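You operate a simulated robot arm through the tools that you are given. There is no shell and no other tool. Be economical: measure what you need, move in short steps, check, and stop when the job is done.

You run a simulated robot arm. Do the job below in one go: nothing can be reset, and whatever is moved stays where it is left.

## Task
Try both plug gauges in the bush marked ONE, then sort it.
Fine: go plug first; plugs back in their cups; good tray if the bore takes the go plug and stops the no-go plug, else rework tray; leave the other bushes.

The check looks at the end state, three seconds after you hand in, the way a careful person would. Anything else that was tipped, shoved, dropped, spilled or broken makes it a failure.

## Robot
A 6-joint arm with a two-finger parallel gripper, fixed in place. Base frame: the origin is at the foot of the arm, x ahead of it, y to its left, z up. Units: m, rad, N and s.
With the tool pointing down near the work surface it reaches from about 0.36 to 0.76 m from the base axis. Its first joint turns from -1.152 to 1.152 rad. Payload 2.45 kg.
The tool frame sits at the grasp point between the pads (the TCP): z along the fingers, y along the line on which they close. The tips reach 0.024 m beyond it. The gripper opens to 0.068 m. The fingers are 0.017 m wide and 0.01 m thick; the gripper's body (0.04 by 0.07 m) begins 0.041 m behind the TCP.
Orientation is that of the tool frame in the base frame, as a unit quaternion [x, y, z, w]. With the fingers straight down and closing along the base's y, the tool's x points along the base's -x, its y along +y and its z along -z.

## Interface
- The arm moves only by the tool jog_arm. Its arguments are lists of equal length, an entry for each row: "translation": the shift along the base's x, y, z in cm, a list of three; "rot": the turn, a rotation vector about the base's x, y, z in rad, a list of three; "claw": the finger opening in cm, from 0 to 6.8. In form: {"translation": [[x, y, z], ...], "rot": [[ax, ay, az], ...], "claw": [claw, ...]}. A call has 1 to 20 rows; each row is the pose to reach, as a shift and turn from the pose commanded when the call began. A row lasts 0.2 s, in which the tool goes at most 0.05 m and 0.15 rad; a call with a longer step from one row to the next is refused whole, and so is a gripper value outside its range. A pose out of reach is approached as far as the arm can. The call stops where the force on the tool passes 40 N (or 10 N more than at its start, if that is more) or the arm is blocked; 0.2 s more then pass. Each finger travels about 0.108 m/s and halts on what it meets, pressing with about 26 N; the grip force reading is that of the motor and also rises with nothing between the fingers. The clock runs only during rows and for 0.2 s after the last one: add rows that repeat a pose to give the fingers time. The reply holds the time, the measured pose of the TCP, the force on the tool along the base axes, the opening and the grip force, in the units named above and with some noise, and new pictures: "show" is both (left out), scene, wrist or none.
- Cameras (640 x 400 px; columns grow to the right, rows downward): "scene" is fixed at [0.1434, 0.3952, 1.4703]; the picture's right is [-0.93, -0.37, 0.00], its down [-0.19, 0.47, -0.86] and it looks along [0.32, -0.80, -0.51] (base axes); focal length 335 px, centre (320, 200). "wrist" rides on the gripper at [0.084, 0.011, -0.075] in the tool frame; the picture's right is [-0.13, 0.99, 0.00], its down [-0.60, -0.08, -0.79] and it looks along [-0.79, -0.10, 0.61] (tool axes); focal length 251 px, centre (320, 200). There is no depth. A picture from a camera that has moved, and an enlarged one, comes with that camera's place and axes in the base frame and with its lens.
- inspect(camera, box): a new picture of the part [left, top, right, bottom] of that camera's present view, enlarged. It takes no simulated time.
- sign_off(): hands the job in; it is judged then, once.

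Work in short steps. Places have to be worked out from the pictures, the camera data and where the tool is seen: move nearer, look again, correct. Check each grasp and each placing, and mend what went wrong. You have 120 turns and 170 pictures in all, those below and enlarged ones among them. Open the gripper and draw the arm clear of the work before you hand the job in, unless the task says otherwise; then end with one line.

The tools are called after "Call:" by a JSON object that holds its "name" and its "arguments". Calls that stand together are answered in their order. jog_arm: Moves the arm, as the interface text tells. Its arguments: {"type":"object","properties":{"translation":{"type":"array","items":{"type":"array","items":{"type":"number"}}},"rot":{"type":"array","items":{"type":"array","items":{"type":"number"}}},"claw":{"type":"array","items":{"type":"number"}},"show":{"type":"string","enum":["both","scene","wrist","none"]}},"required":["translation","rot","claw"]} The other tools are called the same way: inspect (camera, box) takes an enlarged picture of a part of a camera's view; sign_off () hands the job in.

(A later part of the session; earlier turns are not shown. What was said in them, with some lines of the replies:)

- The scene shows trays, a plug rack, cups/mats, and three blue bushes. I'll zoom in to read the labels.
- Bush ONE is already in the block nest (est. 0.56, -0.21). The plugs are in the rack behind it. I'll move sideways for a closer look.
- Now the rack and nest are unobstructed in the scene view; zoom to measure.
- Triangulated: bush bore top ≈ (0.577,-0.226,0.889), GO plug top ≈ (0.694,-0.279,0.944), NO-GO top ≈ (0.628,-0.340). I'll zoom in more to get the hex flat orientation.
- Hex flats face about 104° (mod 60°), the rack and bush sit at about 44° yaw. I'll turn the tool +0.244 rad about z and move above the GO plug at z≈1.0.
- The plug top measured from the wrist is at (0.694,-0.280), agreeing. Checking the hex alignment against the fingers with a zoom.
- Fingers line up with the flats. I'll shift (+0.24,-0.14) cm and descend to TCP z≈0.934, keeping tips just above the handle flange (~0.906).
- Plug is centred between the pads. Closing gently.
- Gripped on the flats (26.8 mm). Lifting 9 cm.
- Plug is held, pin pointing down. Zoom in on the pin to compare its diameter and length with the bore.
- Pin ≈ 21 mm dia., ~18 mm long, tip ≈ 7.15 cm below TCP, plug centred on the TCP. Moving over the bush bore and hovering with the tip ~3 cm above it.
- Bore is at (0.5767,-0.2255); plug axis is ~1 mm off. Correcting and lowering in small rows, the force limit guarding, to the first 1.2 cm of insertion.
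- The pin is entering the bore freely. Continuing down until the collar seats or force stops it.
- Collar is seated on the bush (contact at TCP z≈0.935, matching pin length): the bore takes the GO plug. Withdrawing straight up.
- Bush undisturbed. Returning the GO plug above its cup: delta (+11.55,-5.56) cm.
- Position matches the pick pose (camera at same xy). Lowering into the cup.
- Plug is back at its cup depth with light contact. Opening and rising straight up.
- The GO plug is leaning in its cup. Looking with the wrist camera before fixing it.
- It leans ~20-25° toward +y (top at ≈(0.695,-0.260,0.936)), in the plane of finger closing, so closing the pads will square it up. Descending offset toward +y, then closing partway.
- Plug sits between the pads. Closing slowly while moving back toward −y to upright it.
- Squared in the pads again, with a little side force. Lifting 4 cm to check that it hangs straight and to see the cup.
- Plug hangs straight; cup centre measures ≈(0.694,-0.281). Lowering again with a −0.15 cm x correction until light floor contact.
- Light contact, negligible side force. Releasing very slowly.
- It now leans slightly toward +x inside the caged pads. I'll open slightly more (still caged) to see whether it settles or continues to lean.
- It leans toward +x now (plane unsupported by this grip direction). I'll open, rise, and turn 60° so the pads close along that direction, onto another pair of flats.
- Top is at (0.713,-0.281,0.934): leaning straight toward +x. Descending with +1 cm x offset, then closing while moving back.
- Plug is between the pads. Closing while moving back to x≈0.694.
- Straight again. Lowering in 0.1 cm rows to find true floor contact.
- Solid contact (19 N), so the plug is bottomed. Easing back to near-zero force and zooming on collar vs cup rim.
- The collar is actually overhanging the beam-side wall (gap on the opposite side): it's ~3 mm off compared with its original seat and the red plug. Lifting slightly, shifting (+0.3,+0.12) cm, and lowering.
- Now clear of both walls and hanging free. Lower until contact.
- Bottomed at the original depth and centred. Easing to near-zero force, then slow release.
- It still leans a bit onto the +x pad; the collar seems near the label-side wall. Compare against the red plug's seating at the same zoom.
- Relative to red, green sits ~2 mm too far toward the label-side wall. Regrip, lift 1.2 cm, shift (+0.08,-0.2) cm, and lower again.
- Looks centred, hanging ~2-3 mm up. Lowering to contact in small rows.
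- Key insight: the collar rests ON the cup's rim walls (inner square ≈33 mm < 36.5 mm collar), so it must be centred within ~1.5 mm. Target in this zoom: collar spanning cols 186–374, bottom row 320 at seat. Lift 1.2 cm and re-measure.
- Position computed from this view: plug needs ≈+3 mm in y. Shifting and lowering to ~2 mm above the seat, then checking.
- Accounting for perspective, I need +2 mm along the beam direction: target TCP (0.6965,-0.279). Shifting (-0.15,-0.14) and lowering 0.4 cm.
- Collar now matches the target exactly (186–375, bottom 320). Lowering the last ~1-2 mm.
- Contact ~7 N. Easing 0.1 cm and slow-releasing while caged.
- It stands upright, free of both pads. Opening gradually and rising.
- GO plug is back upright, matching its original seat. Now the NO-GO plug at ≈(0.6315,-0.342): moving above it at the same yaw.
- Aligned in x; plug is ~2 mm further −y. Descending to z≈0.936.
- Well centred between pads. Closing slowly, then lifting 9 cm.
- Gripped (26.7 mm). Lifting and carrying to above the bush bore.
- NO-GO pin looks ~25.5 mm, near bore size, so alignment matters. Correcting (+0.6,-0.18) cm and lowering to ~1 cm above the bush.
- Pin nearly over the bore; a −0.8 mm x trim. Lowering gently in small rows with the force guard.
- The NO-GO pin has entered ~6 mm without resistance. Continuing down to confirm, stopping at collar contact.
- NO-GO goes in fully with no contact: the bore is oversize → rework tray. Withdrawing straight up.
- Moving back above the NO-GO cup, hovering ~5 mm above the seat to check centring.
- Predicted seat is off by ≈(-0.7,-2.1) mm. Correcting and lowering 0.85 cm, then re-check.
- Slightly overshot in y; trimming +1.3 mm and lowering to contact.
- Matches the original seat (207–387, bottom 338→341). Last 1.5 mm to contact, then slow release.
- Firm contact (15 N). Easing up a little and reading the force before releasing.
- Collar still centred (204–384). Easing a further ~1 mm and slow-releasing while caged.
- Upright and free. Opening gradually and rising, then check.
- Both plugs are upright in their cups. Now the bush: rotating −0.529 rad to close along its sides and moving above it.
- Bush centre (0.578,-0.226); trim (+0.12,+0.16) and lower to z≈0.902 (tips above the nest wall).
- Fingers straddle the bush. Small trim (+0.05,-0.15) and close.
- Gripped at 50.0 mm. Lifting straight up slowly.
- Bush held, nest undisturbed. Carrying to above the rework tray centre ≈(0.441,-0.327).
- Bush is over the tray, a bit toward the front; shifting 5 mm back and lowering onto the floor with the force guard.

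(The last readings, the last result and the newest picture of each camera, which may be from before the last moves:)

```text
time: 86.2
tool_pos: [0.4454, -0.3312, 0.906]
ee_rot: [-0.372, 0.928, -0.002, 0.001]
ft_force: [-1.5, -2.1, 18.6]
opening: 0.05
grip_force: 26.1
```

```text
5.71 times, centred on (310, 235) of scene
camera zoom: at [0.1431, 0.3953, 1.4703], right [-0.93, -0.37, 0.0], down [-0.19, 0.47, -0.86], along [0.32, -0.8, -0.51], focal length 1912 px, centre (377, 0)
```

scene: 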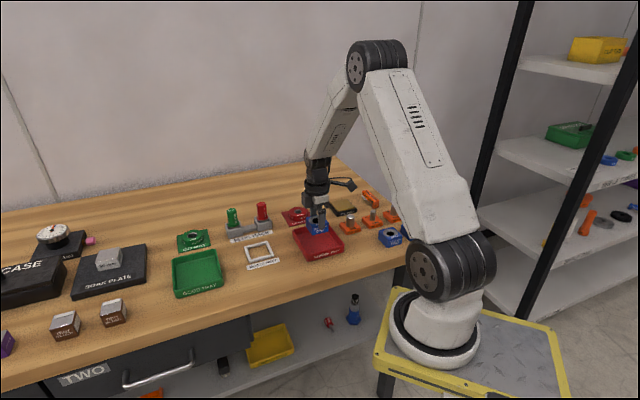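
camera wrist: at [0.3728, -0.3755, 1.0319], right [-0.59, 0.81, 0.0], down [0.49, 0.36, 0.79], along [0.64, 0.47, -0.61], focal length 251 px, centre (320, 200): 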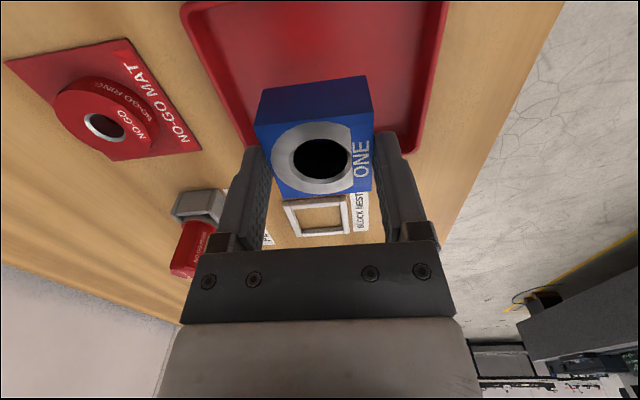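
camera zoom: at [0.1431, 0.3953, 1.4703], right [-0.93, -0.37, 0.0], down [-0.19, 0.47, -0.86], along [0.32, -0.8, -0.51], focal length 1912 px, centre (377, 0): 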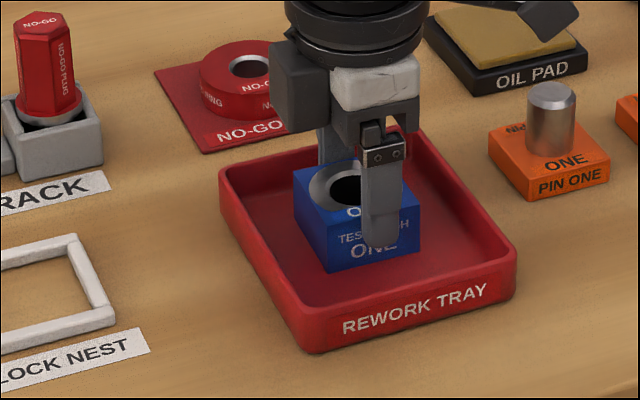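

The bush sits flat in the tray. Easing the pressure, opening gently, and rising clear.

Call:
{"name": "jog_arm", "arguments": {"translation": [[0, 0, 0.1], [0, 0, 0.2], [0, 0, 0.2], [0, 0, 0.2], [0, 0, 0.2], [0, 0, 0.2], [0, 0, 2], [0, 0, 5], [0, 0, 9], [0, 0, 13], [0, 0, 17], [0, 0, 17]], "rot": [[0, 0, 0], [0, 0, 0], [0, 0, 0], [0, 0, 0], [0, 0, 0], [0, 0, 0], [0, 0, 0], [0, 0, 0], [0, 0, 0], [0, 0, 0], [0, 0, 0], [0, 0, 0]], "claw": [3, 3, 4.9, 5.2, 5.8, 6.2, 6.2, 6.2, 6.2, 6.2, 6.2, 6.2], "show": "scene"}}

Call:
{"name": "inspect", "arguments": {"camera": "scene", "box": [210, 190, 350, 275]}}

```text
time: 88.8
tool_pos: [0.4479, -0.3332, 1.0743]
ee_rot: [-0.373, 0.928, 0.0, 0.0]
ft_force: [0.1, 0.5, -0.3]
opening: 0.062
grip_force: 0.0
```

scene: 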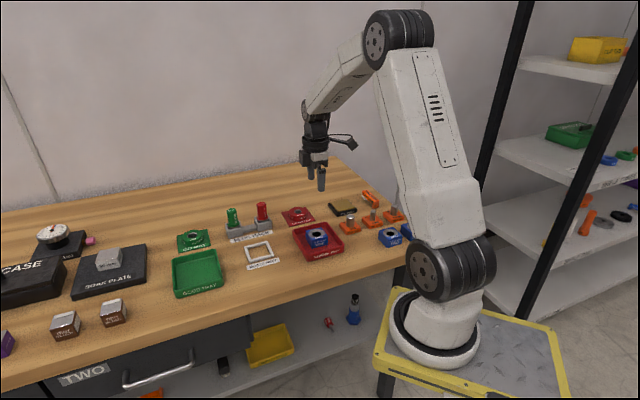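

```text
4.57 times, centred on (280, 232) of scene
camera zoom: at [0.1434, 0.3952, 1.4703], right [-0.93, -0.37, 0.0], down [-0.19, 0.47, -0.86], along [0.32, -0.8, -0.51], focal length 1530 px, centre (503, 51)
```

zoom: 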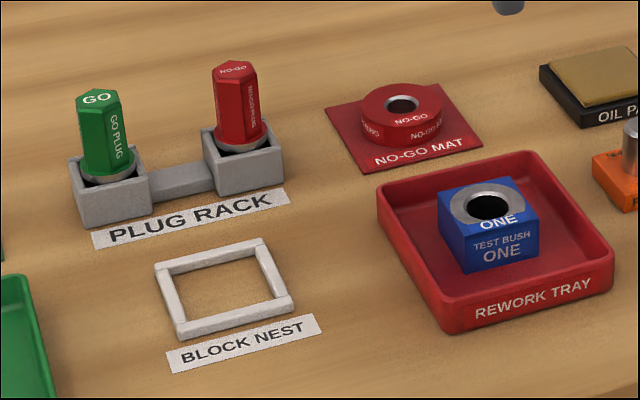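

Everything is in place: both plugs are upright in their cups, bush ONE is in the rework tray, the gripper is open and the arm is clear. Handing in.

Call:
{"name": "sign_off", "arguments": {}}

```text
The job is handed in.
```

Bush ONE took the go plug, and the no-go plug also went fully in, so its bore is oversize and it is in the rework tray. Both plugs are standing in their cups; the go plug tipped over in its cup twice when I released it, and I stood it back up.
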